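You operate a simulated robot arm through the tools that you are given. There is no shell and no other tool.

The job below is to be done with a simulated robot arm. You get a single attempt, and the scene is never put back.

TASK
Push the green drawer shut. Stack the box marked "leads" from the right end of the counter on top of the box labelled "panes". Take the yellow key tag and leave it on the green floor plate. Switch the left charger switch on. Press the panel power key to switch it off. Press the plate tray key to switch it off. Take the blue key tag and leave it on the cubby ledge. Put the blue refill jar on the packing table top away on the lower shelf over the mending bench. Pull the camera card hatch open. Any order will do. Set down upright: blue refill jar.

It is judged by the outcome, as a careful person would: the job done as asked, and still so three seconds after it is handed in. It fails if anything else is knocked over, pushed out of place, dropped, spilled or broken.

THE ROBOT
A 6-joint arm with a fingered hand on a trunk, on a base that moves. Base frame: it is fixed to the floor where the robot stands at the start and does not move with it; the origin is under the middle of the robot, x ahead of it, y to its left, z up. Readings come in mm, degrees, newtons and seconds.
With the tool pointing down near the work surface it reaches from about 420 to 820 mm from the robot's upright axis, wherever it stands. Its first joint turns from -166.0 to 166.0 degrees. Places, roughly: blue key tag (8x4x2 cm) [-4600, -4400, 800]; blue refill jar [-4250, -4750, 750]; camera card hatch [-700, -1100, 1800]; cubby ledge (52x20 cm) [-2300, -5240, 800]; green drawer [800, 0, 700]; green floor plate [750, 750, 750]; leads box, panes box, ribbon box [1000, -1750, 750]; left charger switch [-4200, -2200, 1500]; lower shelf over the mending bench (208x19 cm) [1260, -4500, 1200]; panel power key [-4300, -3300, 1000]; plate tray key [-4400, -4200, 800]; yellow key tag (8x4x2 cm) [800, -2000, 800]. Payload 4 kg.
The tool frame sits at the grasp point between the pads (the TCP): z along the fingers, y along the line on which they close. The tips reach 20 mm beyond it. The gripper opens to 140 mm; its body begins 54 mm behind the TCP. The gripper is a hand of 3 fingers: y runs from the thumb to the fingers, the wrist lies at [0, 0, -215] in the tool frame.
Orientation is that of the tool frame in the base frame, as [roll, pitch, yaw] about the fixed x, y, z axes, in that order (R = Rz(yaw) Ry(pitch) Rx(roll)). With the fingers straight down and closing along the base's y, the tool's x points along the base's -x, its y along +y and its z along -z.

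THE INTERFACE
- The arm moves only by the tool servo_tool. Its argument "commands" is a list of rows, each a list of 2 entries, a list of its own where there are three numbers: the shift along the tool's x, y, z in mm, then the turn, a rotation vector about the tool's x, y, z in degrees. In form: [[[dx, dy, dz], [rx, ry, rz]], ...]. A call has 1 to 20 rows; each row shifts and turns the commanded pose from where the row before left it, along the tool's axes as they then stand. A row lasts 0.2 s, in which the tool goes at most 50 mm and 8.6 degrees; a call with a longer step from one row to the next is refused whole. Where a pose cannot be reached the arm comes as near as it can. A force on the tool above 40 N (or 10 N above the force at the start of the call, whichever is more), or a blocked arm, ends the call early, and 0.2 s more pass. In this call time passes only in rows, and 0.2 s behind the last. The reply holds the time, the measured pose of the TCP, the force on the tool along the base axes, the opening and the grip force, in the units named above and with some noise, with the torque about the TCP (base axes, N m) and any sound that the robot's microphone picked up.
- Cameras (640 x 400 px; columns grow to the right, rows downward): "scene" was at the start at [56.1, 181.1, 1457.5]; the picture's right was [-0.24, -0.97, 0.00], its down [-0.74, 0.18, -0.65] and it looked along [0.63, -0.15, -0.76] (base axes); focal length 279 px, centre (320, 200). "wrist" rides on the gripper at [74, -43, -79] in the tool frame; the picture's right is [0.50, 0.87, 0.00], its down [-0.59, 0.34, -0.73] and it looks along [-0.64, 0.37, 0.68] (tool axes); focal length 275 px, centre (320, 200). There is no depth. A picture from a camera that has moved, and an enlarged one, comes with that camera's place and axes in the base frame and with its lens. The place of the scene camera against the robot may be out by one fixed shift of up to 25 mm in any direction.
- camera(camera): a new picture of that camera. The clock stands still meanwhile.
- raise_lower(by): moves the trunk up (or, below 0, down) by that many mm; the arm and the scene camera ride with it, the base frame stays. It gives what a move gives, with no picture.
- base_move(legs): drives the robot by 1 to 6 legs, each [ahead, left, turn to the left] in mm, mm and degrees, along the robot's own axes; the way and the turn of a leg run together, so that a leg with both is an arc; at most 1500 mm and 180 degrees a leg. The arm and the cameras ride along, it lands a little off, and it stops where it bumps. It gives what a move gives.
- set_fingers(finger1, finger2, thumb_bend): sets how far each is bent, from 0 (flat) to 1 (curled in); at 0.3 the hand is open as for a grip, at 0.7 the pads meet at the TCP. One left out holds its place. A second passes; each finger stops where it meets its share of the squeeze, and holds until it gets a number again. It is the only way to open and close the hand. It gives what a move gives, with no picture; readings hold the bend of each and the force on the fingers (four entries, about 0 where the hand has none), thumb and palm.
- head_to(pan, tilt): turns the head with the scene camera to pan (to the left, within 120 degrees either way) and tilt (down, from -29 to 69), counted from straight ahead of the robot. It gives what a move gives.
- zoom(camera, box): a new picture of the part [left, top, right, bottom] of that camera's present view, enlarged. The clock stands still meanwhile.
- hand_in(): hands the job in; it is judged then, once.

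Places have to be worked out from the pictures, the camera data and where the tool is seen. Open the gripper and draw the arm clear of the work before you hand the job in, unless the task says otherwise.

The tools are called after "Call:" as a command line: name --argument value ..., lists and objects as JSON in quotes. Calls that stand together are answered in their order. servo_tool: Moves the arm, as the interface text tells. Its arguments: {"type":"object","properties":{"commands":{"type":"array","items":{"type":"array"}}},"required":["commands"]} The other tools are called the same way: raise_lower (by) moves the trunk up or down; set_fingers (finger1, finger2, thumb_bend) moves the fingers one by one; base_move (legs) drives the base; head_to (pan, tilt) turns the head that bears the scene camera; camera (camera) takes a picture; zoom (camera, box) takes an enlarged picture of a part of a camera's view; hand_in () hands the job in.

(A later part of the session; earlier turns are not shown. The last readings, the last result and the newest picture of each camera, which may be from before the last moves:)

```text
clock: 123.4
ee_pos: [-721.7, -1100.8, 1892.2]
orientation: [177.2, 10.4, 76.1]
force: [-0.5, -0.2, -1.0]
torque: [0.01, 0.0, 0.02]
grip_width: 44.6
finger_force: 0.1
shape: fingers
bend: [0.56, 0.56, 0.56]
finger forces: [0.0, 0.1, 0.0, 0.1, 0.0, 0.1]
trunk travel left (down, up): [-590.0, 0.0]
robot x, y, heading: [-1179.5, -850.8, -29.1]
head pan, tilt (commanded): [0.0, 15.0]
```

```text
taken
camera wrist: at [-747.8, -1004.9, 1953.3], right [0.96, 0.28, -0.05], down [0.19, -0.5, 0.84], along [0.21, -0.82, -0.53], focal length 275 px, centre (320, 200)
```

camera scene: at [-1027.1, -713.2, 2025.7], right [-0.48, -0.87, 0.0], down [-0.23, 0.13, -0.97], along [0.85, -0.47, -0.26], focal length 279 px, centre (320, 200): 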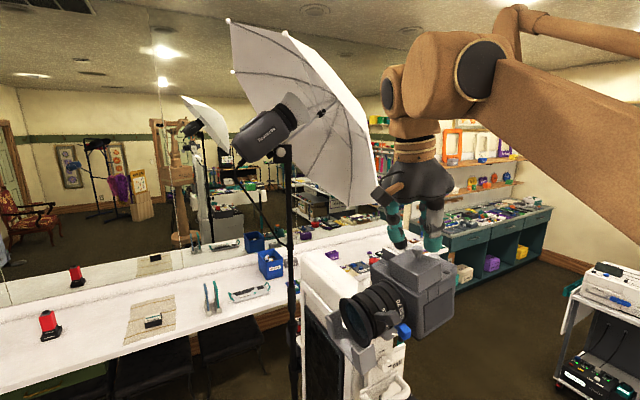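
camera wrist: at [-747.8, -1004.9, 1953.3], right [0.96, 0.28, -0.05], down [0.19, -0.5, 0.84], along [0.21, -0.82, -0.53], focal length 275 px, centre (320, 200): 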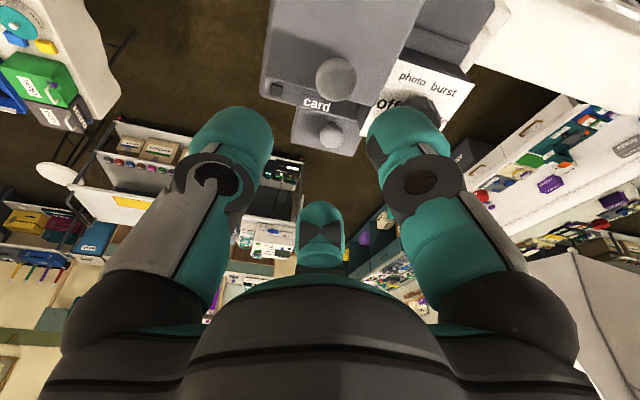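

Zoom into the rear edge of the lid and its surroundings for hinge or latch details.

Call:
zoom --camera "wrist" --box '[256, 70, 320, 110]'

Call:
zoom --camera "wrist" --box '[310, 80, 374, 120]'

Call:
zoom --camera "wrist" --box '[250, 0, 314, 40]'

```text
10.00 times, centred on (288, 90) of wrist
camera zoom: at [-747.8, -1004.9, 1953.3], right [0.96, 0.28, -0.05], down [0.19, -0.5, 0.84], along [0.21, -0.82, -0.53], focal length 2753 px, centre (640, 1300)
```

zoom: 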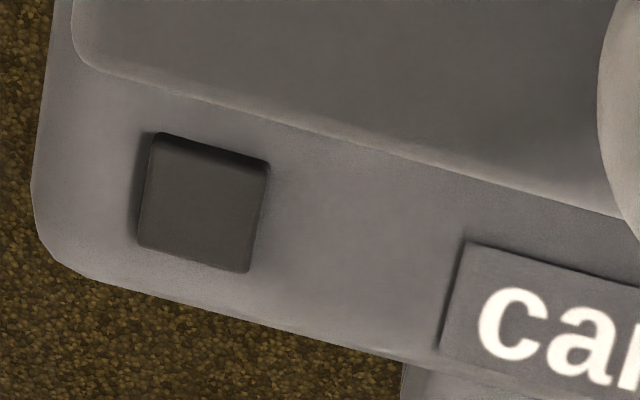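

```text
10.00 times, centred on (342, 100) of wrist
camera zoom: at [-747.8, -1004.9, 1953.3], right [0.96, 0.28, -0.05], down [0.19, -0.5, 0.84], along [0.21, -0.82, -0.53], focal length 2753 px, centre (100, 1200)
```

zoom: 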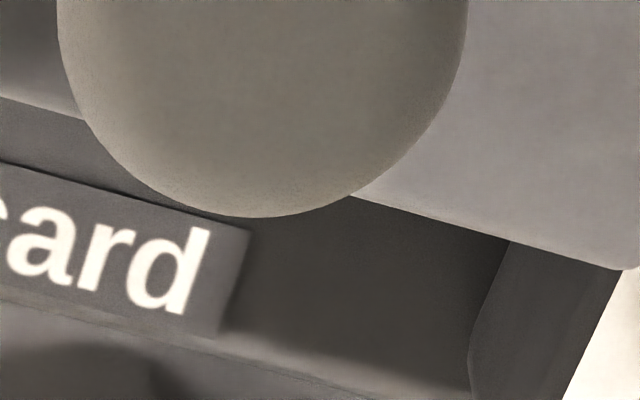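

```text
10.00 times, centred on (282, 20) of wrist
camera zoom: at [-747.8, -1004.9, 1953.3], right [0.96, 0.28, -0.05], down [0.19, -0.5, 0.84], along [0.21, -0.82, -0.53], focal length 2753 px, centre (700, 2000)
```

zoom: 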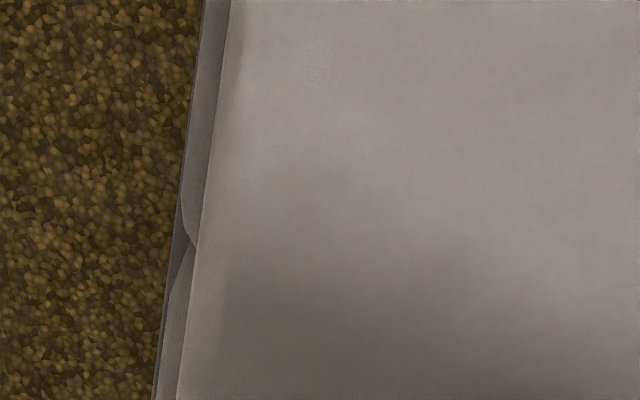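

No visible hinge hardware. Regrip the knob centred and low, then try up+forward together.

Call:
servo_tool --commands '[[[26.2, -6.5, 0], [0, 0, 0]], [[0, 0, 18], [0, 0, 0]], [[0, 0, 18], [0, 0, 0]]]'

Call:
set_fingers --finger1 0.63 --finger2 0.63 --thumb_bend 0.63

Call:
camera --camera "wrist"

```text
clock: 124.2
ee_pos: [-722.8, -1082.5, 1851.0]
orientation: [177.2, 10.4, 76.2]
force: [-0.3, 0.3, 0.5]
torque: [-0.01, 0.0, 0.0]
grip_width: 44.7
finger_force: 0.1
shape: fingers
bend: [0.56, 0.56, 0.56]
finger forces: [0.1, 0.1, 0.0, 0.1, 0.0, 0.0]
trunk travel left (down, up): [-590.0, 0.0]
robot x, y, heading: [-1182.9, -855.2, -28.9]
head pan, tilt (commanded): [0.0, 15.0]
```

```text
clock: 125.2
ee_pos: [-722.9, -1081.0, 1850.6]
orientation: [177.2, 10.4, 76.2]
force: [-0.2, -0.3, -0.1]
torque: [-0.02, -0.04, -0.01]
grip_width: 23.1
finger_force: 0.1
shape: fingers
bend: [0.63, 0.63, 0.63]
finger forces: [0.1, 0.0, 0.0, 0.0, 0.1, 0.1]
trunk travel left (down, up): [-590.0, 0.0]
robot x, y, heading: [-1184.4, -851.3, -29.0]
head pan, tilt (commanded): [0.0, 15.0]
```

```text
taken
camera wrist: at [-748.0, -985.8, 1912.4], right [0.96, 0.28, -0.05], down [0.19, -0.5, 0.84], along [0.21, -0.82, -0.53], focal length 275 px, centre (320, 200)
```

wrist: 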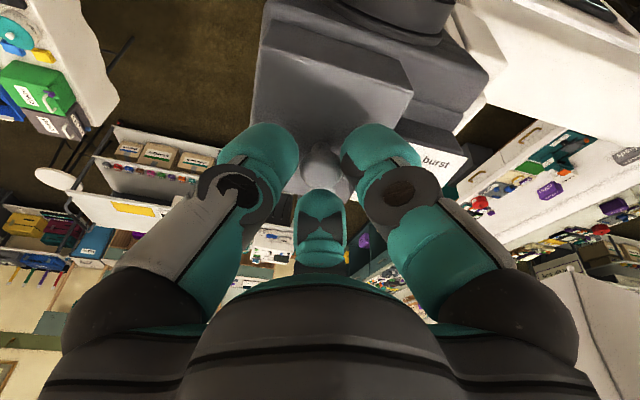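

Descend 6 mm, squeeze fully, then pull up and forward together.

Call:
servo_tool --commands '[[[0, 0, 3], [0, 0, 0]], [[0, 0, 2.5], [0, 0, 0]]]'

Call:
set_fingers --finger1 1.0 --finger2 1.0 --thumb_bend 1.0

Call:
servo_tool --commands '[[[1.94, -0.48, -1], [0, 0, 0]], [[1.94, -0.48, -1], [0, 0, 0]]]'

Call:
servo_tool --commands '[[[1.94, -0.48, -1], [0, 0, 0]], [[1.94, -0.48, -1], [0, 0, 0]]]'

Call:
zoom --camera "scene" --box '[352, 190, 480, 290]'

```text
clock: 125.8
ee_pos: [-722.2, -1082.2, 1845.4]
orientation: [177.2, 10.4, 76.1]
force: [0.1, 0.6, -1.0]
torque: [0.05, -0.01, -0.05]
grip_width: 23.2
finger_force: 0.1
shape: fingers
bend: [0.63, 0.63, 0.63]
finger forces: [0.0, 0.0, 0.0, 0.0, 0.0, 0.0]
trunk travel left (down, up): [-590.0, 0.0]
robot x, y, heading: [-1182.8, -853.4, -28.9]
head pan, tilt (commanded): [0.0, 15.0]
```

```text
clock: 126.8
ee_pos: [-723.9, -1081.0, 1846.2]
orientation: [177.2, 10.4, 76.3]
force: [-6.7, 2.1, -10.8]
torque: [0.02, 0.05, -0.04]
grip_width: 15.1
finger_force: 17.2
shape: fingers
bend: [0.64, 0.65, 0.67]
finger forces: [8.8, 7.1, 0.0, 0.0, 19.5, 0.0]
trunk travel left (down, up): [-590.0, 0.0]
robot x, y, heading: [-1179.1, -853.6, -29.2]
head pan, tilt (commanded): [0.0, 15.0]
```

```text
clock: 127.4
ee_pos: [-725.2, -1079.5, 1847.7]
orientation: [177.0, 10.4, 76.1]
force: [-7.9, -5.6, -8.7]
torque: [-0.03, 0.06, 0.03]
grip_width: 12.7
finger_force: 14.7
shape: fingers
bend: [0.64, 0.65, 0.67]
finger forces: [5.8, 7.7, 0.0, 0.0, 15.6, 0.0]
trunk travel left (down, up): [-590.0, 0.0]
robot x, y, heading: [-1181.5, -850.8, -28.8]
head pan, tilt (commanded): [0.0, 15.0]
```

```text
clock: 128.0
ee_pos: [-727.4, -1075.5, 1850.7]
orientation: [177.1, 10.3, 76.2]
force: [-7.9, -3.9, 6.6]
torque: [-0.03, 0.2, -0.05]
grip_width: 2.8
finger_force: 18.3
shape: fingers
bend: [0.66, 0.63, 0.82]
finger forces: [4.6, 9.7, 0.0, 0.1, 21.8, 0.1]
trunk travel left (down, up): [-590.0, 0.0]
robot x, y, heading: [-1184.4, -853.0, -28.8]
head pan, tilt (commanded): [0.0, 15.0]
```

```text
4.00 times, centred on (416, 240) of scene
camera zoom: at [-1029.7, -715.9, 2026.3], right [-0.48, -0.88, 0.0], down [-0.22, 0.13, -0.97], along [0.85, -0.47, -0.26], focal length 1117 px, centre (-64, 40)
```

zoom: 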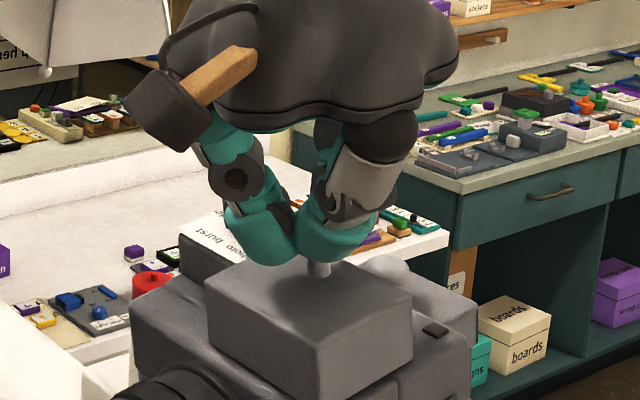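

Slipped again. Next test: pull west using the two fingers as a hook (thumb open). Reopen, rise and recentre first.

Call:
set_fingers --finger1 0.56 --finger2 0.56 --thumb_bend 0.5

Call:
servo_tool --commands '[[[-2, 3, -2], [0, 0, 0]], [[-4, 1.5, 0], [0, 0, 0]]]'

Call:
camera --camera "wrist"

```text
clock: 129.0
ee_pos: [-722.5, -1073.3, 1848.9]
orientation: [177.2, 10.4, 76.2]
force: [-0.7, -0.4, -0.7]
torque: [0.0, 0.01, 0.02]
grip_width: 54.2
finger_force: 0.1
shape: fingers
bend: [0.56, 0.56, 0.5]
finger forces: [0.0, 0.0, 0.0, 0.0, 0.1, 0.1]
trunk travel left (down, up): [-590.0, 0.0]
robot x, y, heading: [-1183.5, -855.8, -28.9]
head pan, tilt (commanded): [0.0, 15.0]
```

```text
clock: 129.6
ee_pos: [-719.0, -1081.0, 1851.9]
orientation: [177.2, 10.4, 76.2]
force: [-0.8, -0.2, -0.2]
torque: [0.04, 0.02, 0.02]
grip_width: 54.4
finger_force: 0.1
shape: fingers
bend: [0.56, 0.56, 0.5]
finger forces: [0.0, 0.1, 0.0, 0.0, 0.0, 0.0]
trunk travel left (down, up): [-590.0, 0.0]
robot x, y, heading: [-1181.8, -852.7, -28.9]
head pan, tilt (commanded): [0.0, 15.0]
```

```text
taken
camera wrist: at [-745.5, -984.6, 1913.6], right [0.96, 0.28, -0.05], down [0.19, -0.5, 0.84], along [0.21, -0.82, -0.53], focal length 275 px, centre (320, 200)
```

wrist: 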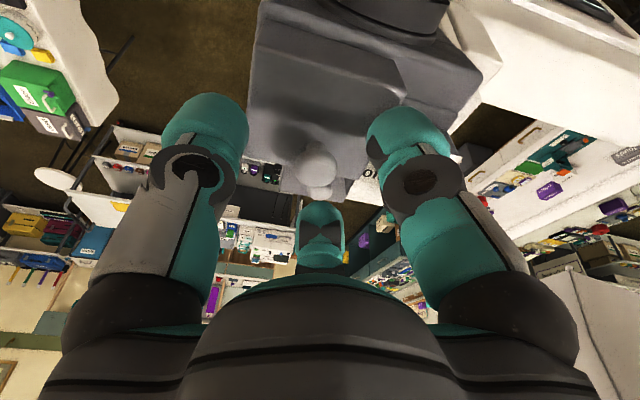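

Lower 6 mm, curl the two fingers around the east side of the knob, and pull west.

Call:
servo_tool --commands '[[[-1, 0, 3], [0, 0, 0]], [[0, 0, 2.5], [0, 0, 0]]]'

Call:
set_fingers --finger1 0.66 --finger2 0.66

Call:
servo_tool --commands '[[[-0.48, -1.94, -0.3], [0, 0, 0]], [[-0.48, -1.94, -0.3], [0, 0, 0]], [[-0.48, -1.94, -0.3], [0, 0, 0]], [[-0.48, -1.94, -0.3], [0, 0, 0]]]'

Call:
zoom --camera "scene" --box '[352, 190, 480, 290]'

```text
clock: 130.2
ee_pos: [-720.3, -1081.3, 1846.4]
orientation: [177.2, 10.4, 76.2]
force: [-0.8, -0.5, 0.3]
torque: [-0.02, 0.03, -0.03]
grip_width: 54.3
finger_force: 0.1
shape: fingers
bend: [0.56, 0.56, 0.5]
finger forces: [0.0, 0.1, 0.0, 0.0, 0.0, 0.0]
trunk travel left (down, up): [-590.0, 0.0]
robot x, y, heading: [-1181.7, -853.4, -29.0]
head pan, tilt (commanded): [0.0, 15.0]
```

```text
clock: 131.2
ee_pos: [-720.6, -1081.6, 1847.5]
orientation: [177.2, 10.4, 76.2]
force: [-0.5, -1.2, -0.2]
torque: [-0.01, -0.02, 0.0]
grip_width: 41.3
finger_force: 1.1
shape: fingers
bend: [0.65, 0.65, 0.5]
finger forces: [0.9, 0.9, 0.1, 0.0, 0.0, 0.1]
trunk travel left (down, up): [-590.0, 0.0]
robot x, y, heading: [-1183.3, -854.9, -29.0]
head pan, tilt (commanded): [0.0, 15.0]
```

```text
clock: 132.2
ee_pos: [-726.3, -1081.5, 1847.9]
orientation: [177.1, 10.4, 76.2]
force: [3.9, 0.3, 4.2]
torque: [-0.01, -0.1, 0.05]
grip_width: 41.8
finger_force: 4.1
shape: fingers
bend: [0.65, 0.65, 0.5]
finger forces: [5.5, 2.5, 0.1, 0.0, 0.1, 0.0]
trunk travel left (down, up): [-590.0, 0.0]
robot x, y, heading: [-1184.2, -854.3, -28.8]
head pan, tilt (commanded): [0.0, 15.0]
```

```text
4.00 times, centred on (416, 240) of scene
camera zoom: at [-1024.5, -713.1, 2025.6], right [-0.48, -0.88, 0.0], down [-0.23, 0.13, -0.97], along [0.84, -0.47, -0.26], focal length 1117 px, centre (-64, 40)
```

zoom: 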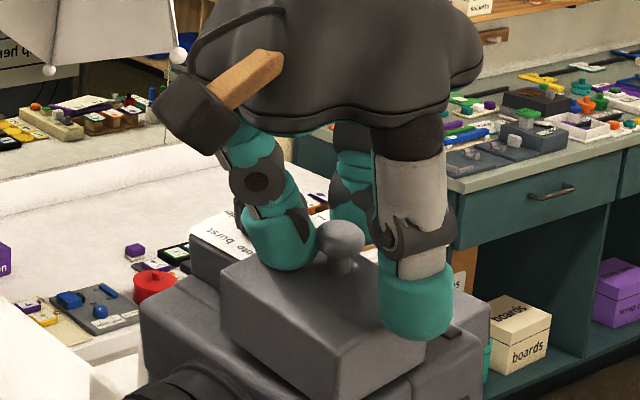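

The knob and lid look shifted – the west pull may be opening it. Zoom closely to verify.

Call:
zoom --camera "scene" --box '[400, 240, 460, 295]'

Call:
camera --camera "wrist"

```text
7.27 times, centred on (430, 268) of scene
camera zoom: at [-1024.5, -713.1, 2025.6], right [-0.48, -0.88, 0.0], down [-0.23, 0.13, -0.97], along [0.84, -0.47, -0.26], focal length 2031 px, centre (-480, -291)
```

zoom: 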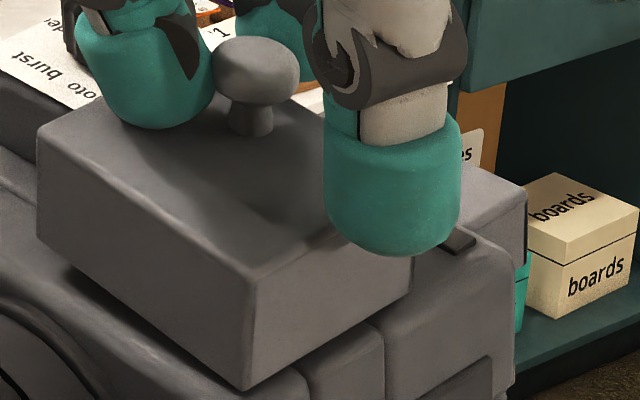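

```text
taken
camera wrist: at [-751.8, -985.5, 1909.3], right [0.96, 0.28, -0.05], down [0.19, -0.5, 0.84], along [0.21, -0.82, -0.53], focal length 275 px, centre (320, 200)
```

wrist: 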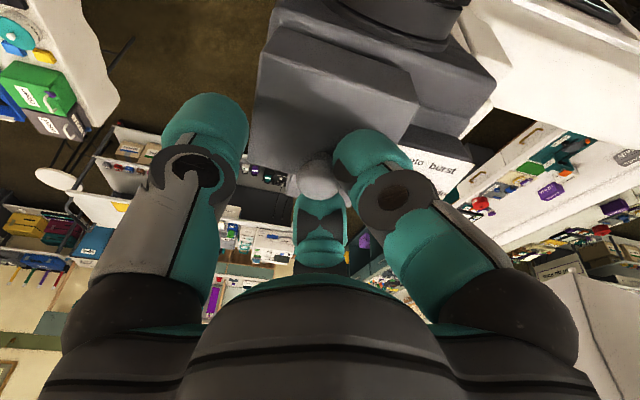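

The cap is tilting open about its west bottom edge with only ~4 N. I'll close the thumb lightly and follow the arc: moving west/up while rotating the hand with the lid.

Call:
set_fingers --finger1 0.68 --finger2 0.68 --thumb_bend 0.66

Call:
servo_tool --commands '[[[-1.08, -4.34, -2.51], [-3.88, 0.97, 0]], [[-1.08, -4.34, -2.51], [-3.88, 0.97, 0]], [[-1.08, -4.34, -2.51], [-3.88, 0.97, 0]]]'

Call:
zoom --camera "scene" --box '[352, 190, 480, 290]'

```text
clock: 133.2
ee_pos: [-726.2, -1081.4, 1847.2]
orientation: [177.2, 10.4, 76.2]
force: [5.1, 1.1, 5.0]
torque: [0.0, -0.12, 0.02]
grip_width: 17.2
finger_force: 7.2
shape: fingers
bend: [0.65, 0.65, 0.65]
finger forces: [7.6, 4.7, 0.0, 0.0, 2.1, 0.1]
trunk travel left (down, up): [-590.0, 0.0]
robot x, y, heading: [-1182.4, -851.6, -28.9]
head pan, tilt (commanded): [0.0, 15.0]
```

```text
clock: 134.0
ee_pos: [-742.0, -1079.2, 1855.0]
orientation: [165.5, 7.5, 76.6]
force: [3.3, 0.7, 2.0]
torque: [0.02, -0.11, 0.07]
grip_width: 17.7
finger_force: 7.6
shape: fingers
bend: [0.65, 0.65, 0.65]
finger forces: [8.3, 4.3, 0.1, 0.0, 1.8, 0.0]
trunk travel left (down, up): [-590.0, 0.0]
robot x, y, heading: [-1187.1, -858.7, -28.9]
head pan, tilt (commanded): [0.0, 15.0]
```

```text
4.00 times, centred on (416, 240) of scene
camera zoom: at [-1027.2, -713.0, 2025.8], right [-0.48, -0.88, 0.0], down [-0.23, 0.12, -0.97], along [0.85, -0.47, -0.26], focal length 1117 px, centre (-64, 40)
```

zoom: 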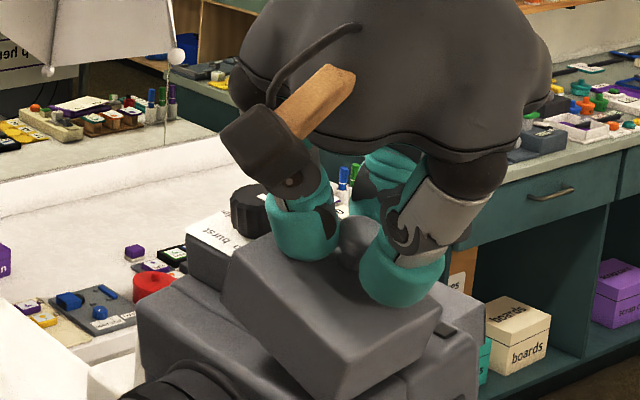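

The hatch is opening smoothly. Continue the arc.

Call:
servo_tool --commands '[[[-1.08, -4.34, -2.51], [-3.88, 0.97, 0]], [[-1.08, -4.34, -2.51], [-3.88, 0.97, 0]], [[-1.08, -4.34, -2.51], [-3.88, 0.97, 0]], [[-1.08, -4.34, -2.51], [-3.88, 0.97, 0]], [[-1.08, -4.34, -2.51], [-3.88, 0.97, 0]]]'

Call:
zoom --camera "scene" --box '[352, 190, 480, 290]'

```text
clock: 135.2
ee_pos: [-767.1, -1079.5, 1858.9]
orientation: [146.2, 3.2, 78.6]
force: [0.6, -0.1, -4.3]
torque: [0.01, 0.02, 0.0]
grip_width: 18.1
finger_force: 4.5
shape: fingers
bend: [0.65, 0.66, 0.65]
finger forces: [2.8, 2.4, 0.1, 0.1, 3.2, 0.0]
trunk travel left (down, up): [-590.0, 0.0]
robot x, y, heading: [-1185.1, -851.9, -28.9]
head pan, tilt (commanded): [0.0, 15.0]
```

```text
4.00 times, centred on (416, 240) of scene
camera zoom: at [-1026.5, -713.3, 2025.7], right [-0.48, -0.88, 0.0], down [-0.23, 0.13, -0.97], along [0.85, -0.47, -0.26], focal length 1117 px, centre (-64, 40)
```

zoom: 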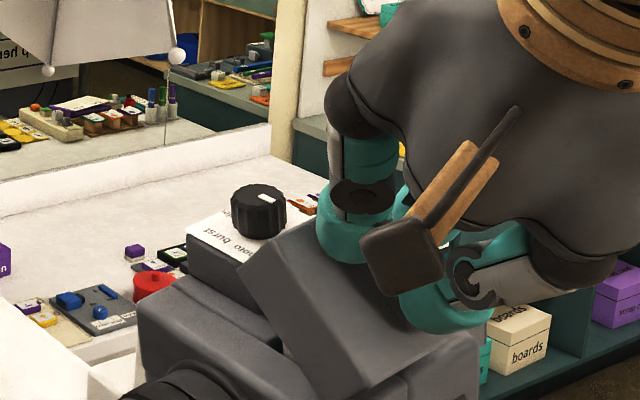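

Continue another ~24°.

Call:
servo_tool --commands '[[[-1.08, -4.34, -2.51], [-3.88, 0.97, 0]], [[-1.08, -4.34, -2.51], [-3.88, 0.97, 0]], [[-1.08, -4.34, -2.51], [-3.88, 0.97, 0]], [[-1.08, -4.34, -2.51], [-3.88, 0.97, 0]], [[-1.08, -4.34, -2.51], [-3.88, 0.97, 0]], [[-1.08, -4.34, -2.51], [-3.88, 0.97, 0]]]'

Call:
zoom --camera "scene" --box '[352, 190, 480, 290]'

```text
clock: 136.6
ee_pos: [-794.6, -1082.0, 1852.4]
orientation: [123.0, -0.9, 82.7]
force: [1.4, -1.2, -3.3]
torque: [-0.01, -0.01, 0.02]
grip_width: 18.1
finger_force: 3.9
shape: fingers
bend: [0.66, 0.66, 0.64]
finger forces: [2.3, 1.9, 0.0, 0.0, 3.8, 0.0]
trunk travel left (down, up): [-590.0, 0.0]
robot x, y, heading: [-1184.9, -855.5, -28.8]
head pan, tilt (commanded): [0.0, 15.0]
```

```text
4.00 times, centred on (416, 240) of scene
camera zoom: at [-1025.8, -713.3, 2025.7], right [-0.48, -0.88, 0.0], down [-0.23, 0.13, -0.97], along [0.85, -0.47, -0.26], focal length 1117 px, centre (-64, 40)
```

zoom: 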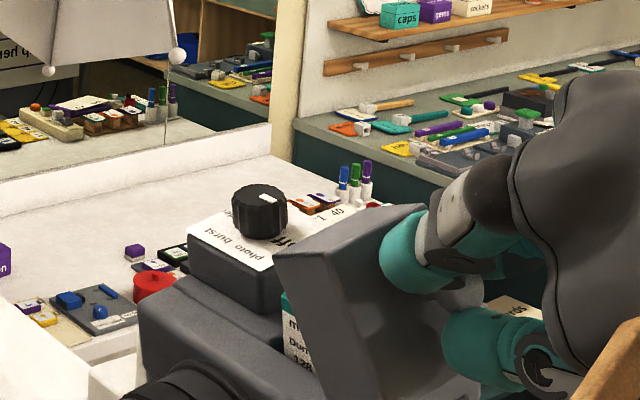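

The card inside is visible; lid at ~60°. Continue until it reaches its stop.

Call:
servo_tool --commands '[[[-1.08, -4.34, -2.51], [-3.88, 0.97, 0]], [[-1.08, -4.34, -2.51], [-3.88, 0.97, 0]], [[-1.08, -4.34, -2.51], [-3.88, 0.97, 0]], [[-1.08, -4.34, -2.51], [-3.88, 0.97, 0]], [[-1.08, -4.34, -2.51], [-3.88, 0.97, 0]], [[-1.08, -4.34, -2.51], [-3.88, 0.97, 0]]]'

Call:
zoom --camera "scene" --box '[352, 190, 480, 290]'

```text
clock: 138.0
ee_pos: [-821.0, -1085.4, 1833.7]
orientation: [99.6, -3.0, 88.2]
force: [2.2, 0.4, -3.0]
torque: [0.02, 0.02, -0.01]
grip_width: 17.5
finger_force: 4.1
shape: fingers
bend: [0.66, 0.67, 0.64]
finger forces: [1.8, 1.3, 0.0, 0.1, 3.7, 0.0]
trunk travel left (down, up): [-590.0, 0.0]
robot x, y, heading: [-1181.9, -851.3, -28.9]
head pan, tilt (commanded): [0.0, 15.0]
```

```text
4.00 times, centred on (416, 240) of scene
camera zoom: at [-1025.1, -713.0, 2025.6], right [-0.48, -0.88, 0.0], down [-0.23, 0.12, -0.97], along [0.85, -0.47, -0.26], focal length 1117 px, centre (-64, 40)
```

zoom: 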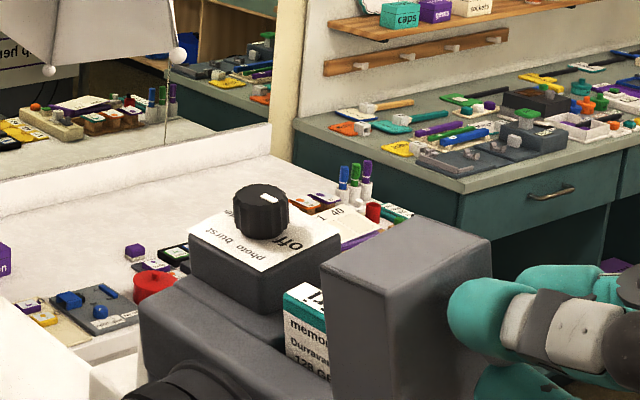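

Lid is near 85–90°. A little further to make sure it rests open.

Call:
servo_tool --commands '[[[-1.08, -4.34, -2.51], [-3.88, 0.97, 0]], [[-1.08, -4.34, -2.51], [-3.88, 0.97, 0]], [[-1.08, -4.34, -2.51], [-3.88, 0.97, 0]]]'

Call:
zoom --camera "scene" --box '[352, 190, 480, 290]'

```text
clock: 138.8
ee_pos: [-828.4, -1087.5, 1821.4]
orientation: [87.8, -3.2, 91.0]
force: [2.1, 1.8, -1.9]
torque: [0.02, 0.02, 0.04]
grip_width: 17.2
finger_force: 3.3
shape: fingers
bend: [0.66, 0.67, 0.64]
finger forces: [1.6, 1.1, 0.1, 0.0, 3.5, 0.0]
trunk travel left (down, up): [-590.0, 0.0]
robot x, y, heading: [-1182.3, -854.6, -28.8]
head pan, tilt (commanded): [0.0, 15.0]
```

```text
4.00 times, centred on (416, 240) of scene
camera zoom: at [-1025.1, -713.0, 2025.6], right [-0.48, -0.88, 0.0], down [-0.23, 0.12, -0.97], along [0.85, -0.47, -0.26], focal length 1117 px, centre (-64, 40)
```

zoom: 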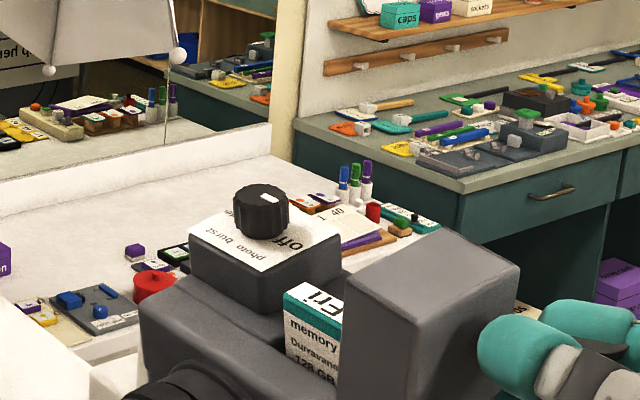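

The lid is past vertical (~100°) with the card exposed. Release the knob slightly and back the robot west to withdraw.

Call:
set_fingers --finger1 0.6 --finger2 0.6 --thumb_bend 0.58

Call:
base_move --legs '[[-87, -49, 0]]'

Call:
camera --camera "scene"

```text
clock: 139.8
ee_pos: [-829.5, -1087.5, 1821.3]
orientation: [87.9, -3.2, 91.0]
force: [-0.1, 0.0, 0.2]
torque: [0.02, -0.01, -0.01]
grip_width: 36.6
finger_force: 0.2
shape: fingers
bend: [0.6, 0.6, 0.57]
finger forces: [0.3, 0.0, 0.1, 0.0, 0.0, 0.0]
trunk travel left (down, up): [-590.0, 0.0]
robot x, y, heading: [-1182.9, -853.3, -28.8]
head pan, tilt (commanded): [0.0, 15.0]
```

```text
clock: 141.0
ee_pos: [-929.6, -1089.6, 1822.1]
orientation: [87.8, -3.2, 91.0]
force: [-0.2, 0.0, -0.1]
torque: [0.01, 0.0, 0.01]
grip_width: 37.2
finger_force: 0.1
shape: fingers
bend: [0.6, 0.6, 0.57]
finger forces: [0.1, 0.1, 0.2, 0.1, 0.1, 0.0]
trunk travel left (down, up): [-590.0, 0.0]
robot x, y, heading: [-1286.9, -853.7, -29.0]
head pan, tilt (commanded): [0.0, 15.0]
```

```text
taken
camera scene: at [-1127.5, -713.6, 2025.8], right [-0.48, -0.88, 0.0], down [-0.23, 0.13, -0.97], along [0.85, -0.47, -0.26], focal length 279 px, centre (320, 200)
```

scene: 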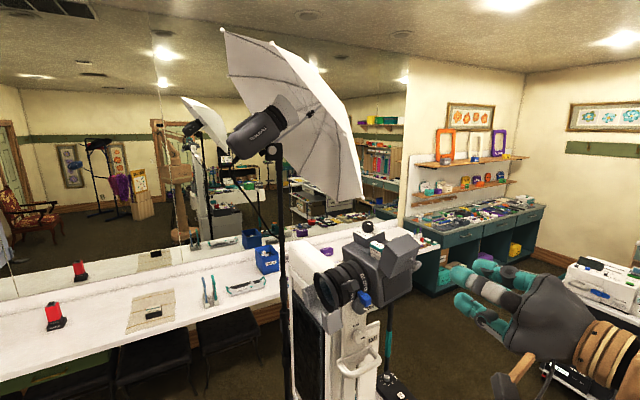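

The hatch stays open. Now back away northward and restore the tool to pointing down.

Call:
base_move --legs '[[-100, 220, 0]]'

Call:
servo_tool --commands '[[[0, 0, 0], [8.06, -2.01, 0]], [[0, 0, 0], [8.06, -2.01, 0]], [[0, 0, 0], [8.06, -2.01, 0]], [[0, 0, 0], [8.06, -2.01, 0]], [[0, 0, 0], [8.06, -2.01, 0]], [[0, 0, 0], [8.06, -2.01, 0]], [[0, 0, 0], [8.06, -2.01, 0]], [[0, 0, 0], [8.06, -2.01, 0]], [[0, 0, 0], [8.06, -2.01, 0]], [[0, 0, 0], [8.06, -2.01, 0]], [[0, 0, 0], [8.06, -2.01, 0]]]'

Call:
zoom --camera "scene" --box '[260, 160, 440, 280]'

```text
clock: 142.8
ee_pos: [-911.0, -848.0, 1822.8]
orientation: [87.8, -3.2, 91.0]
force: [-0.6, 0.4, 0.3]
torque: [0.0, -0.01, 0.02]
grip_width: 37.1
finger_force: 0.1
shape: fingers
bend: [0.6, 0.6, 0.57]
finger forces: [0.0, 0.1, 0.1, 0.0, 0.0, 0.1]
trunk travel left (down, up): [-590.0, 0.0]
robot x, y, heading: [-1266.9, -609.2, -28.9]
head pan, tilt (commanded): [0.0, 15.0]
```

```text
clock: 145.2
ee_pos: [-908.3, -848.8, 1821.7]
orientation: [176.7, 10.2, 76.2]
force: [0.1, -0.9, 0.0]
torque: [0.02, 0.02, -0.01]
grip_width: 37.0
finger_force: 0.2
shape: fingers
bend: [0.6, 0.6, 0.57]
finger forces: [0.0, 0.0, 0.1, 0.0, 0.0, 0.1]
trunk travel left (down, up): [-590.0, 0.0]
robot x, y, heading: [-1265.9, -613.0, -29.0]
head pan, tilt (commanded): [0.0, 15.0]
```

```text
3.33 times, centred on (350, 220) of scene
camera zoom: at [-1105.0, -474.1, 2025.6], right [-0.48, -0.88, 0.0], down [-0.23, 0.13, -0.97], along [0.84, -0.47, -0.26], focal length 931 px, centre (220, 133)
```

zoom: 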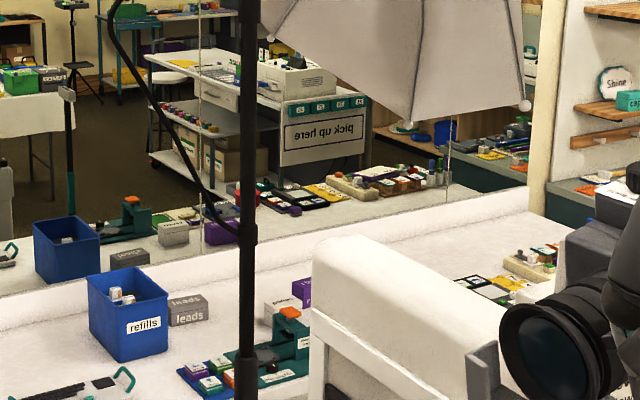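

The counter shows a gray "leads" box next to a "refills" bin, among others. Restore the tool to vertical with default yaw, then lower it for driving.

Call:
servo_tool --commands '[[[0, 0, 0], [1.28, 5.14, 0]], [[0, 0, 0], [1.28, 5.14, 0]], [[0, 0, 0], [0, 0, -8.3]], [[0, 0, 0], [0, 0, -8.3]], [[0, 0, 0], [0, 0, -8.3]], [[0, 0, 0], [0, 0, -8.3]], [[0, 0, 0], [0, 0, -8.3]], [[0, 0, 0], [0, 0, -8.3]], [[0, 0, 0], [0, 0, -8.3]], [[0, 0, 0], [0, 0, -8.3]], [[0, 0, 0], [0, 0, -8.3]]]'

Call:
raise_lower --by -400

Call:
head_to --pan -60 --tilt 15

Call:
camera --camera "scene"

```text
clock: 147.6
ee_pos: [-910.4, -847.0, 1821.7]
orientation: [179.8, 0.9, 151.6]
force: [-0.3, -0.3, 0.2]
torque: [0.01, 0.04, 0.01]
grip_width: 37.1
finger_force: 0.1
shape: fingers
bend: [0.6, 0.6, 0.57]
finger forces: [0.1, 0.1, 0.0, 0.0, 0.1, 0.0]
trunk travel left (down, up): [-590.0, 0.0]
robot x, y, heading: [-1265.3, -611.9, -28.9]
head pan, tilt (commanded): [0.0, 15.0]
```

```text
clock: 151.4
ee_pos: [-911.3, -847.1, 1423.9]
orientation: [179.8, 0.8, 151.3]
force: [-0.3, 0.4, 0.1]
torque: [0.01, -0.02, 0.02]
grip_width: 37.4
finger_force: 0.0
shape: fingers
bend: [0.6, 0.6, 0.57]
finger forces: [0.0, 0.1, 0.0, 0.0, 0.0, 0.0]
trunk travel left (down, up): [-190.0, 400.0]
robot x, y, heading: [-1266.7, -614.3, -28.9]
head pan, tilt (commanded): [0.0, 15.0]
```

```text
clock: 152.7
ee_pos: [-910.6, -848.2, 1421.7]
orientation: [179.8, 0.7, 151.3]
force: [-0.8, -0.1, -0.6]
torque: [-0.02, -0.02, 0.01]
grip_width: 36.9
finger_force: 0.1
shape: fingers
bend: [0.6, 0.6, 0.57]
finger forces: [0.0, 0.0, 0.0, 0.0, 0.1, 0.1]
trunk travel left (down, up): [-190.0, 400.0]
robot x, y, heading: [-1265.2, -612.1, -28.7]
head pan, tilt (commanded): [-60.0, 15.0]
```

```text
taken
camera scene: at [-1187.4, -521.5, 1625.7], right [-1.0, -0.02, 0.0], down [-0.01, 0.26, -0.97], along [0.02, -0.97, -0.26], focal length 279 px, centre (320, 200)
```

scene: 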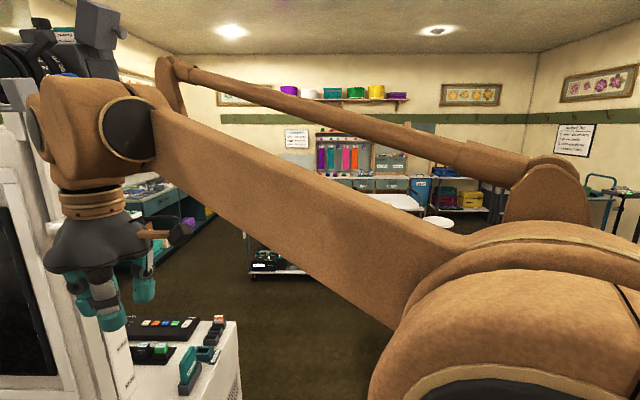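

The arm blocks the view here. I'll drive: turn to face south, go down the corridor, then turn east toward the counter's right part.

Call:
base_move --legs '[[0, 0, -61], [800, 0, 0], [880, 0, 0], [0, 0, 90]]'

Call:
head_to --pan 0 --tilt 20

Call:
camera --camera "scene"

```text
clock: 167.8
ee_pos: [-855.8, -2336.1, 1421.4]
orientation: [179.7, 0.8, 179.6]
force: [0.2, 0.7, -0.7]
torque: [0.0, 0.0, 0.03]
grip_width: 37.0
finger_force: 0.0
shape: fingers
bend: [0.6, 0.6, 0.57]
finger forces: [0.0, 0.1, 0.0, 0.1, 0.1, 0.1]
trunk travel left (down, up): [-190.0, 400.0]
robot x, y, heading: [-1280.5, -2297.1, -0.9]
head pan, tilt (commanded): [-60.0, 15.0]
```

```text
clock: 169.1
ee_pos: [-855.7, -2336.0, 1421.9]
orientation: [179.7, 0.8, 179.5]
force: [0.3, -0.2, 0.1]
torque: [0.0, 0.02, -0.02]
grip_width: 37.0
finger_force: 0.1
shape: fingers
bend: [0.6, 0.6, 0.57]
finger forces: [0.0, 0.1, 0.0, 0.0, 0.0, 0.0]
trunk travel left (down, up): [-190.0, 400.0]
robot x, y, heading: [-1279.2, -2295.5, -0.7]
head pan, tilt (commanded): [0.0, 20.0]
```

```text
taken
camera scene: at [-1202.7, -2098.8, 1617.6], right [-0.01, -1.0, 0.0], down [-0.34, 0.0, -0.94], along [0.94, -0.01, -0.34], focal length 279 px, centre (320, 200)
```

scene: 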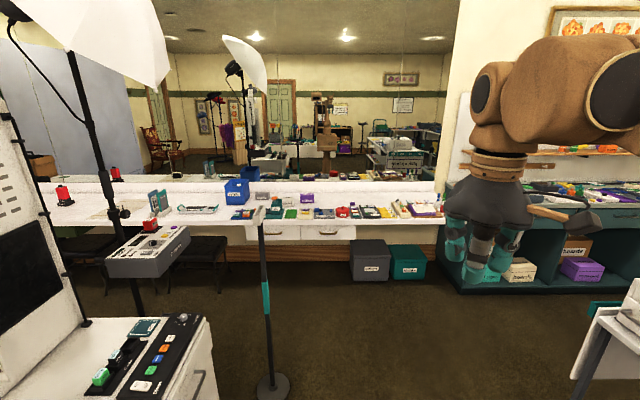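

Zoom into the counter to find the labelled boxes and the yellow key tag.

Call:
zoom --camera "scene" --box '[220, 170, 330, 239]'

Call:
zoom --camera "scene" --box '[320, 180, 450, 261]'

```text
5.80 times, centred on (275, 204) of scene
camera zoom: at [-1202.7, -2098.8, 1617.6], right [-0.01, -1.0, 0.0], down [-0.34, 0.0, -0.94], along [0.94, -0.01, -0.34], focal length 1619 px, centre (581, 174)
```

zoom: 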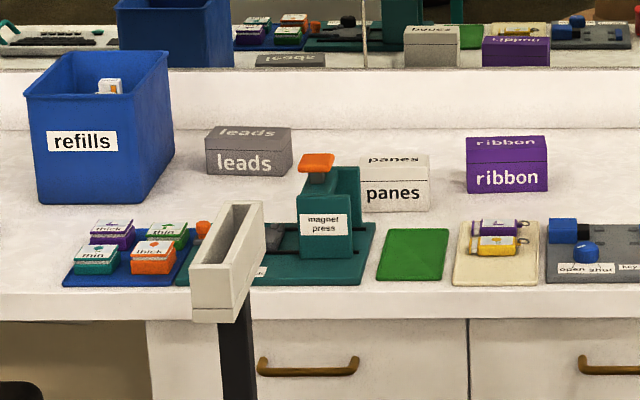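

```text
4.92 times, centred on (385, 220) of scene
camera zoom: at [-1202.7, -2098.8, 1617.6], right [-0.01, -1.0, 0.0], down [-0.34, 0.0, -0.94], along [0.94, -0.01, -0.34], focal length 1375 px, centre (0, 99)
```

zoom: 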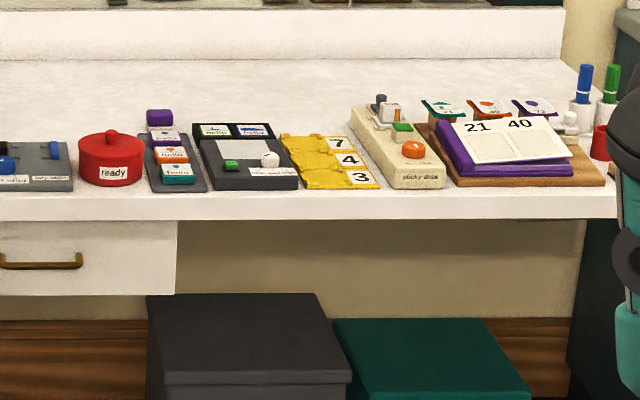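

I can see "leads" (gray, ~(1180,−1605)), "panes" (white, ~(1040,−1847)), "ribbon" (purple), a plate with purple and yellow tags (~(870,−2000)), and a pole stand at about (2,−1815) to avoid. Drive east along y≈−2297.

Call:
base_move --legs '[[800, 0, 0.7], [780, 0, 0]]'

Call:
head_to --pan 25 --tilt 40

Call:
camera --camera "scene"

```text
clock: 177.2
ee_pos: [731.2, -2332.8, 1422.2]
orientation: [179.8, 0.6, -179.8]
force: [0.4, 0.0, -0.1]
torque: [0.01, 0.02, -0.02]
grip_width: 36.8
finger_force: 0.1
shape: fingers
bend: [0.6, 0.6, 0.57]
finger forces: [0.0, 0.0, 0.1, 0.1, 0.0, 0.0]
trunk travel left (down, up): [-190.0, 400.0]
robot x, y, heading: [309.7, -2298.9, 0.1]
head pan, tilt (commanded): [0.0, 20.0]
```

```text
clock: 178.1
ee_pos: [728.8, -2332.4, 1421.5]
orientation: [179.8, 0.8, -179.8]
force: [0.2, -0.8, -0.1]
torque: [-0.04, 0.0, -0.01]
grip_width: 37.2
finger_force: 0.1
shape: fingers
bend: [0.6, 0.6, 0.57]
finger forces: [0.0, 0.1, 0.0, 0.0, 0.1, 0.0]
trunk travel left (down, up): [-190.0, 400.0]
robot x, y, heading: [309.9, -2303.6, -0.4]
head pan, tilt (commanded): [25.0, 40.0]
```

```text
taken
camera scene: at [365.1, -2063.3, 1586.2], right [0.42, -0.91, 0.0], down [-0.58, -0.27, -0.77], along [0.7, 0.32, -0.64], focal length 279 px, centre (320, 200)
```

scene: 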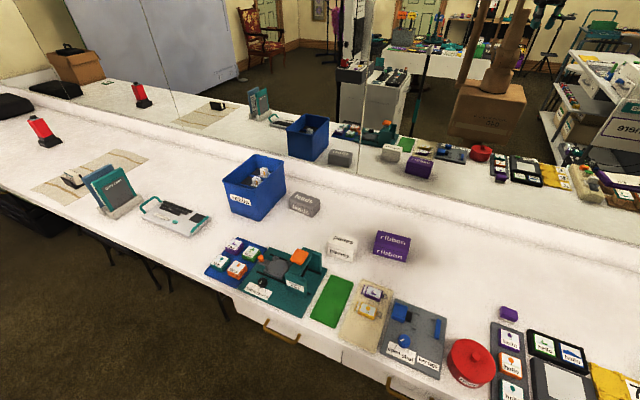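

A clear view of the work area. Zoom on the boxes and tags.

Call:
zoom --camera "scene" --box '[270, 170, 430, 270]'

Call:
zoom --camera "scene" --box '[300, 260, 428, 340]'

```text
4.00 times, centred on (350, 220) of scene
camera zoom: at [365.1, -2063.3, 1586.2], right [0.42, -0.91, 0.0], down [-0.58, -0.27, -0.77], along [0.7, 0.32, -0.64], focal length 1117 px, centre (200, 120)
```

zoom: 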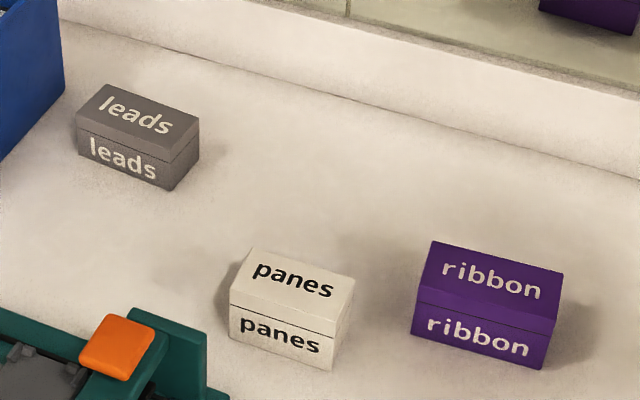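

```text
5.00 times, centred on (364, 300) of scene
camera zoom: at [365.1, -2063.3, 1586.2], right [0.42, -0.91, 0.0], down [-0.58, -0.27, -0.77], along [0.7, 0.32, -0.64], focal length 1396 px, centre (100, -300)
```

zoom: 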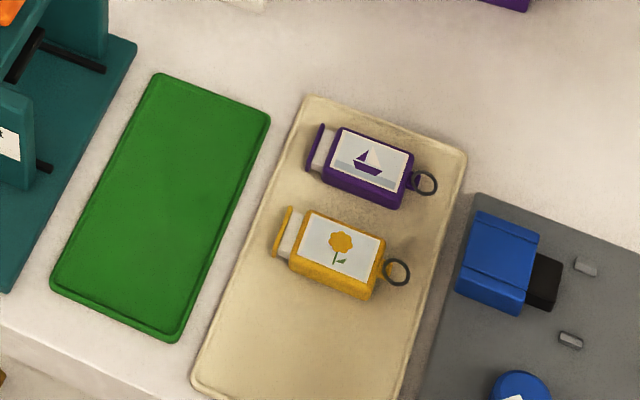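

Leads box ≈ x 1161–1227, y −1670…−1550, height ~53; panes ≈ x 993–1063, y −1905…−1808. Before moving in, I check the floor to my left for the pole and tripod.

Call:
head_to --pan 85 --tilt 45

Call:
camera --camera "scene"

Call:
head_to --pan 50 --tilt 50

Call:
camera --camera "scene"

```text
clock: 179.4
ee_pos: [729.8, -2333.6, 1421.4]
orientation: [179.8, 0.7, -179.8]
force: [0.0, 0.4, 0.5]
torque: [0.01, 0.01, -0.01]
grip_width: 37.1
finger_force: 0.0
shape: fingers
bend: [0.6, 0.6, 0.57]
finger forces: [0.0, 0.0, 0.0, 0.1, 0.0, 0.0]
trunk travel left (down, up): [-190.0, 400.0]
robot x, y, heading: [305.8, -2300.9, -0.2]
head pan, tilt (commanded): [85.0, 45.0]
```

```text
taken
camera scene: at [295.2, -2018.1, 1578.9], right [1.0, -0.09, 0.0], down [-0.06, -0.7, -0.71], along [0.06, 0.7, -0.71], focal length 279 px, centre (320, 200)
```

scene: 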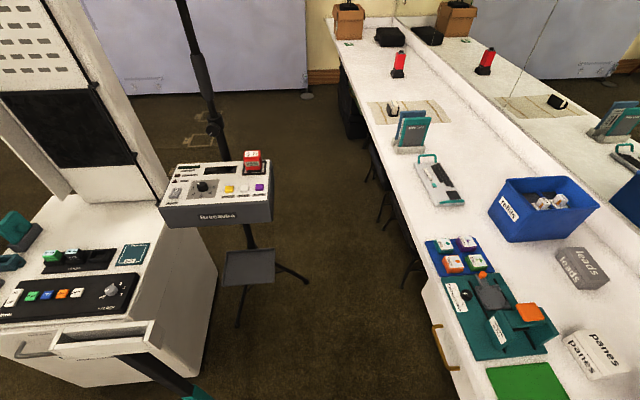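

```text
clock: 180.4
ee_pos: [731.0, -2333.6, 1420.9]
orientation: [179.9, 0.9, -179.8]
force: [-0.5, 0.2, 0.2]
torque: [-0.02, 0.01, 0.01]
grip_width: 36.8
finger_force: 0.1
shape: fingers
bend: [0.6, 0.6, 0.57]
finger forces: [0.0, 0.0, 0.0, 0.0, 0.0, 0.1]
trunk travel left (down, up): [-190.0, 400.0]
robot x, y, heading: [307.0, -2295.9, -0.2]
head pan, tilt (commanded): [50.0, 50.0]
```

```text
taken
camera scene: at [337.5, -2040.1, 1572.0], right [0.77, -0.64, 0.0], down [-0.49, -0.59, -0.64], along [0.41, 0.49, -0.77], focal length 279 px, centre (320, 200)
```

scene: 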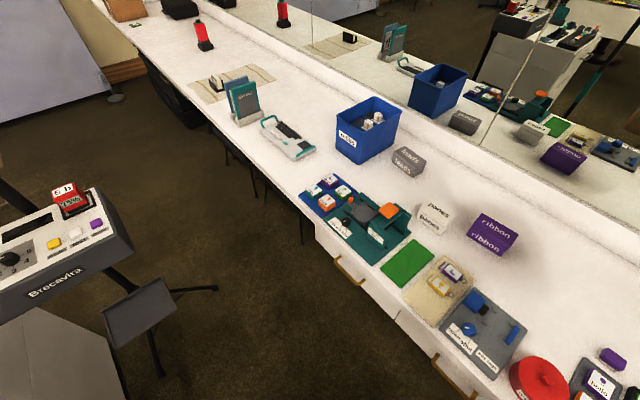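

The floor is clear for a stance at about (400, −1610). I'll drive ahead 90 and then left ~690.

Call:
base_move --legs '[[90, 0, 0], [0, 345, 0], [0, 345, 0]]'

Call:
head_to --pan 0 --tilt 45

Call:
camera --camera "scene"

```text
clock: 185.2
ee_pos: [821.2, -1640.2, 1422.9]
orientation: [179.8, 0.7, -179.8]
force: [1.0, -0.3, 0.7]
torque: [-0.03, -0.03, 0.05]
grip_width: 37.1
finger_force: 0.1
shape: fingers
bend: [0.6, 0.6, 0.57]
finger forces: [0.0, 0.0, 0.1, 0.0, 0.0, 0.1]
trunk travel left (down, up): [-190.0, 400.0]
robot x, y, heading: [398.7, -1605.1, -0.4]
head pan, tilt (commanded): [50.0, 50.0]
```

```text
clock: 186.4
ee_pos: [820.2, -1640.8, 1421.4]
orientation: [179.8, 0.8, -179.8]
force: [-0.1, 0.5, 0.1]
torque: [-0.01, 0.02, 0.01]
grip_width: 37.0
finger_force: 0.0
shape: fingers
bend: [0.6, 0.6, 0.57]
finger forces: [0.1, 0.0, 0.0, 0.0, 0.0, 0.0]
trunk travel left (down, up): [-190.0, 400.0]
robot x, y, heading: [400.3, -1603.1, -0.3]
head pan, tilt (commanded): [0.0, 45.0]
```

```text
taken
camera scene: at [460.3, -1406.7, 1578.9], right [0.0, -1.0, 0.0], down [-0.71, 0.0, -0.71], along [0.71, 0.0, -0.71], focal length 279 px, centre (320, 200)
```

scene: 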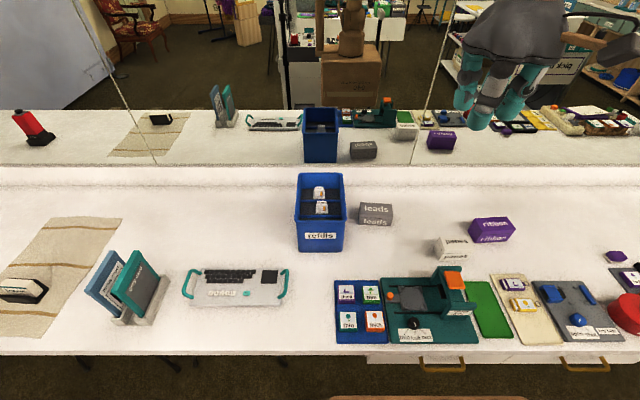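

Now at (400, −1603). Rotate the hand 90° (thumb on the near side), open the fingers, and lower the trunk.

Call:
servo_tool --commands '[[[0, 0, 0], [0, 0, 8.2]], [[0, 0, 0], [0, 0, 8.2]], [[0, 0, 0], [0, 0, 8.2]], [[0, 0, 0], [0, 0, 8.2]], [[0, 0, 0], [0, 0, 8.2]], [[0, 0, 0], [0, 0, 8.2]], [[0, 0, 0], [0, 0, 8.2]], [[0, 0, 0], [0, 0, 8.2]], [[0, 0, 0], [0, 0, 8.2]], [[0, 0, 0], [0, 0, 8.2]], [[0, 0, 0], [0, 0, 8.2]]]'

Call:
set_fingers --finger1 0.32 --finger2 0.32 --thumb_bend 0.32

Call:
raise_lower --by -115

```text
clock: 188.8
ee_pos: [821.1, -1640.1, 1421.6]
orientation: [179.3, -0.3, 89.9]
force: [-1.0, 0.2, -0.1]
torque: [-0.01, -0.02, 0.0]
grip_width: 36.9
finger_force: 0.2
shape: fingers
bend: [0.6, 0.6, 0.57]
finger forces: [0.1, 0.1, 0.0, 0.0, 0.0, 0.1]
trunk travel left (down, up): [-190.0, 400.0]
robot x, y, heading: [396.0, -1606.7, 0.1]
head pan, tilt (commanded): [0.0, 45.0]
```

```text
clock: 189.8
ee_pos: [820.5, -1642.1, 1422.9]
orientation: [179.3, -0.2, 89.9]
force: [0.6, -0.4, -0.2]
torque: [0.02, 0.0, -0.01]
grip_width: 118.5
finger_force: 0.0
shape: fingers
bend: [0.32, 0.32, 0.32]
finger forces: [0.1, 0.0, 0.1, 0.1, 0.1, 0.0]
trunk travel left (down, up): [-190.0, 400.0]
robot x, y, heading: [392.0, -1607.2, -0.2]
head pan, tilt (commanded): [0.0, 45.0]
```

```text
clock: 191.2
ee_pos: [821.2, -1640.3, 1307.6]
orientation: [179.2, -0.2, 90.1]
force: [-0.1, -1.0, -0.6]
torque: [-0.03, 0.0, -0.03]
grip_width: 118.2
finger_force: 0.1
shape: fingers
bend: [0.32, 0.32, 0.32]
finger forces: [0.0, 0.1, 0.1, 0.0, 0.0, 0.1]
trunk travel left (down, up): [-75.0, 515.0]
robot x, y, heading: [397.3, -1606.5, -0.0]
head pan, tilt (commanded): [0.0, 45.0]
```

Move the hand toward a point above the leads box, (1150, −1612, 960).

Call:
servo_tool --commands '[[[2.8, 32.9, 34.8], [0, 0, 0]], [[2.8, 32.9, 34.8], [0, 0, 0]], [[2.8, 32.9, 34.8], [0, 0, 0]], [[2.8, 32.9, 34.8], [0, 0, 0]], [[2.8, 32.9, 34.8], [0, 0, 0]], [[2.8, 32.9, 34.8], [0, 0, 0]], [[2.8, 32.9, 34.8], [0, 0, 0]], [[2.8, 32.9, 34.8], [0, 0, 0]], [[2.8, 32.9, 34.8], [0, 0, 0]], [[2.8, 32.9, 34.8], [0, 0, 0]]]'

Call:
camera --camera "wrist"

Call:
camera --camera "scene"

```text
clock: 193.4
ee_pos: [1155.3, -1611.2, 963.3]
orientation: [179.4, -0.2, 90.0]
force: [-0.2, 0.2, 0.4]
torque: [0.0, -0.02, 0.01]
grip_width: 118.7
finger_force: 0.1
shape: fingers
bend: [0.32, 0.32, 0.32]
finger forces: [0.0, 0.1, 0.0, 0.0, 0.1, 0.0]
trunk travel left (down, up): [-75.0, 515.0]
robot x, y, heading: [398.3, -1603.6, -0.0]
head pan, tilt (commanded): [0.0, 45.0]
```

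```text
taken
camera wrist: at [1111.2, -1537.1, 1041.5], right [0.87, 0.5, 0.01], down [0.33, -0.59, 0.74], along [0.38, -0.63, -0.68], focal length 275 px, centre (320, 200)
```

wrist: 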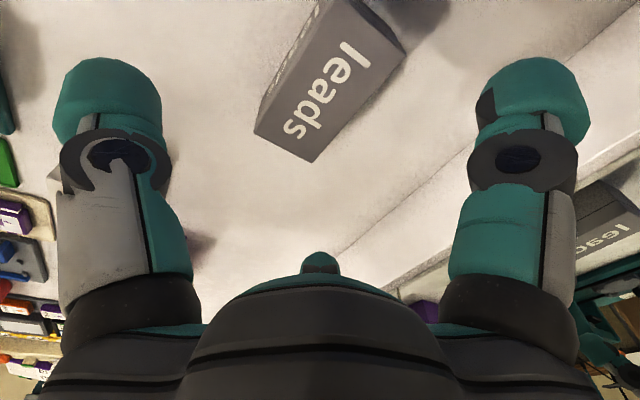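

```text
taken
camera scene: at [461.5, -1406.8, 1463.8], right [0.0, -1.0, 0.0], down [-0.71, 0.0, -0.71], along [0.71, 0.0, -0.71], focal length 279 px, centre (320, 200)
```

scene: 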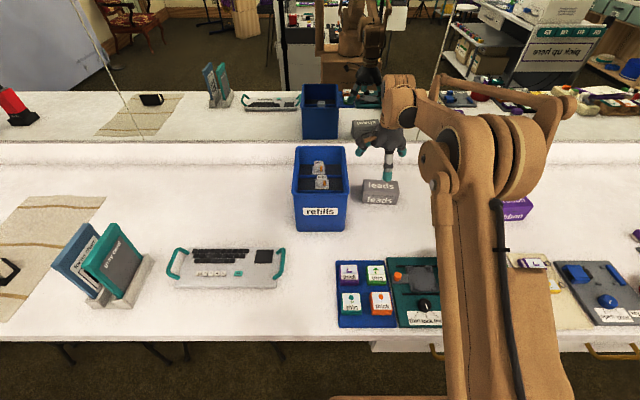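

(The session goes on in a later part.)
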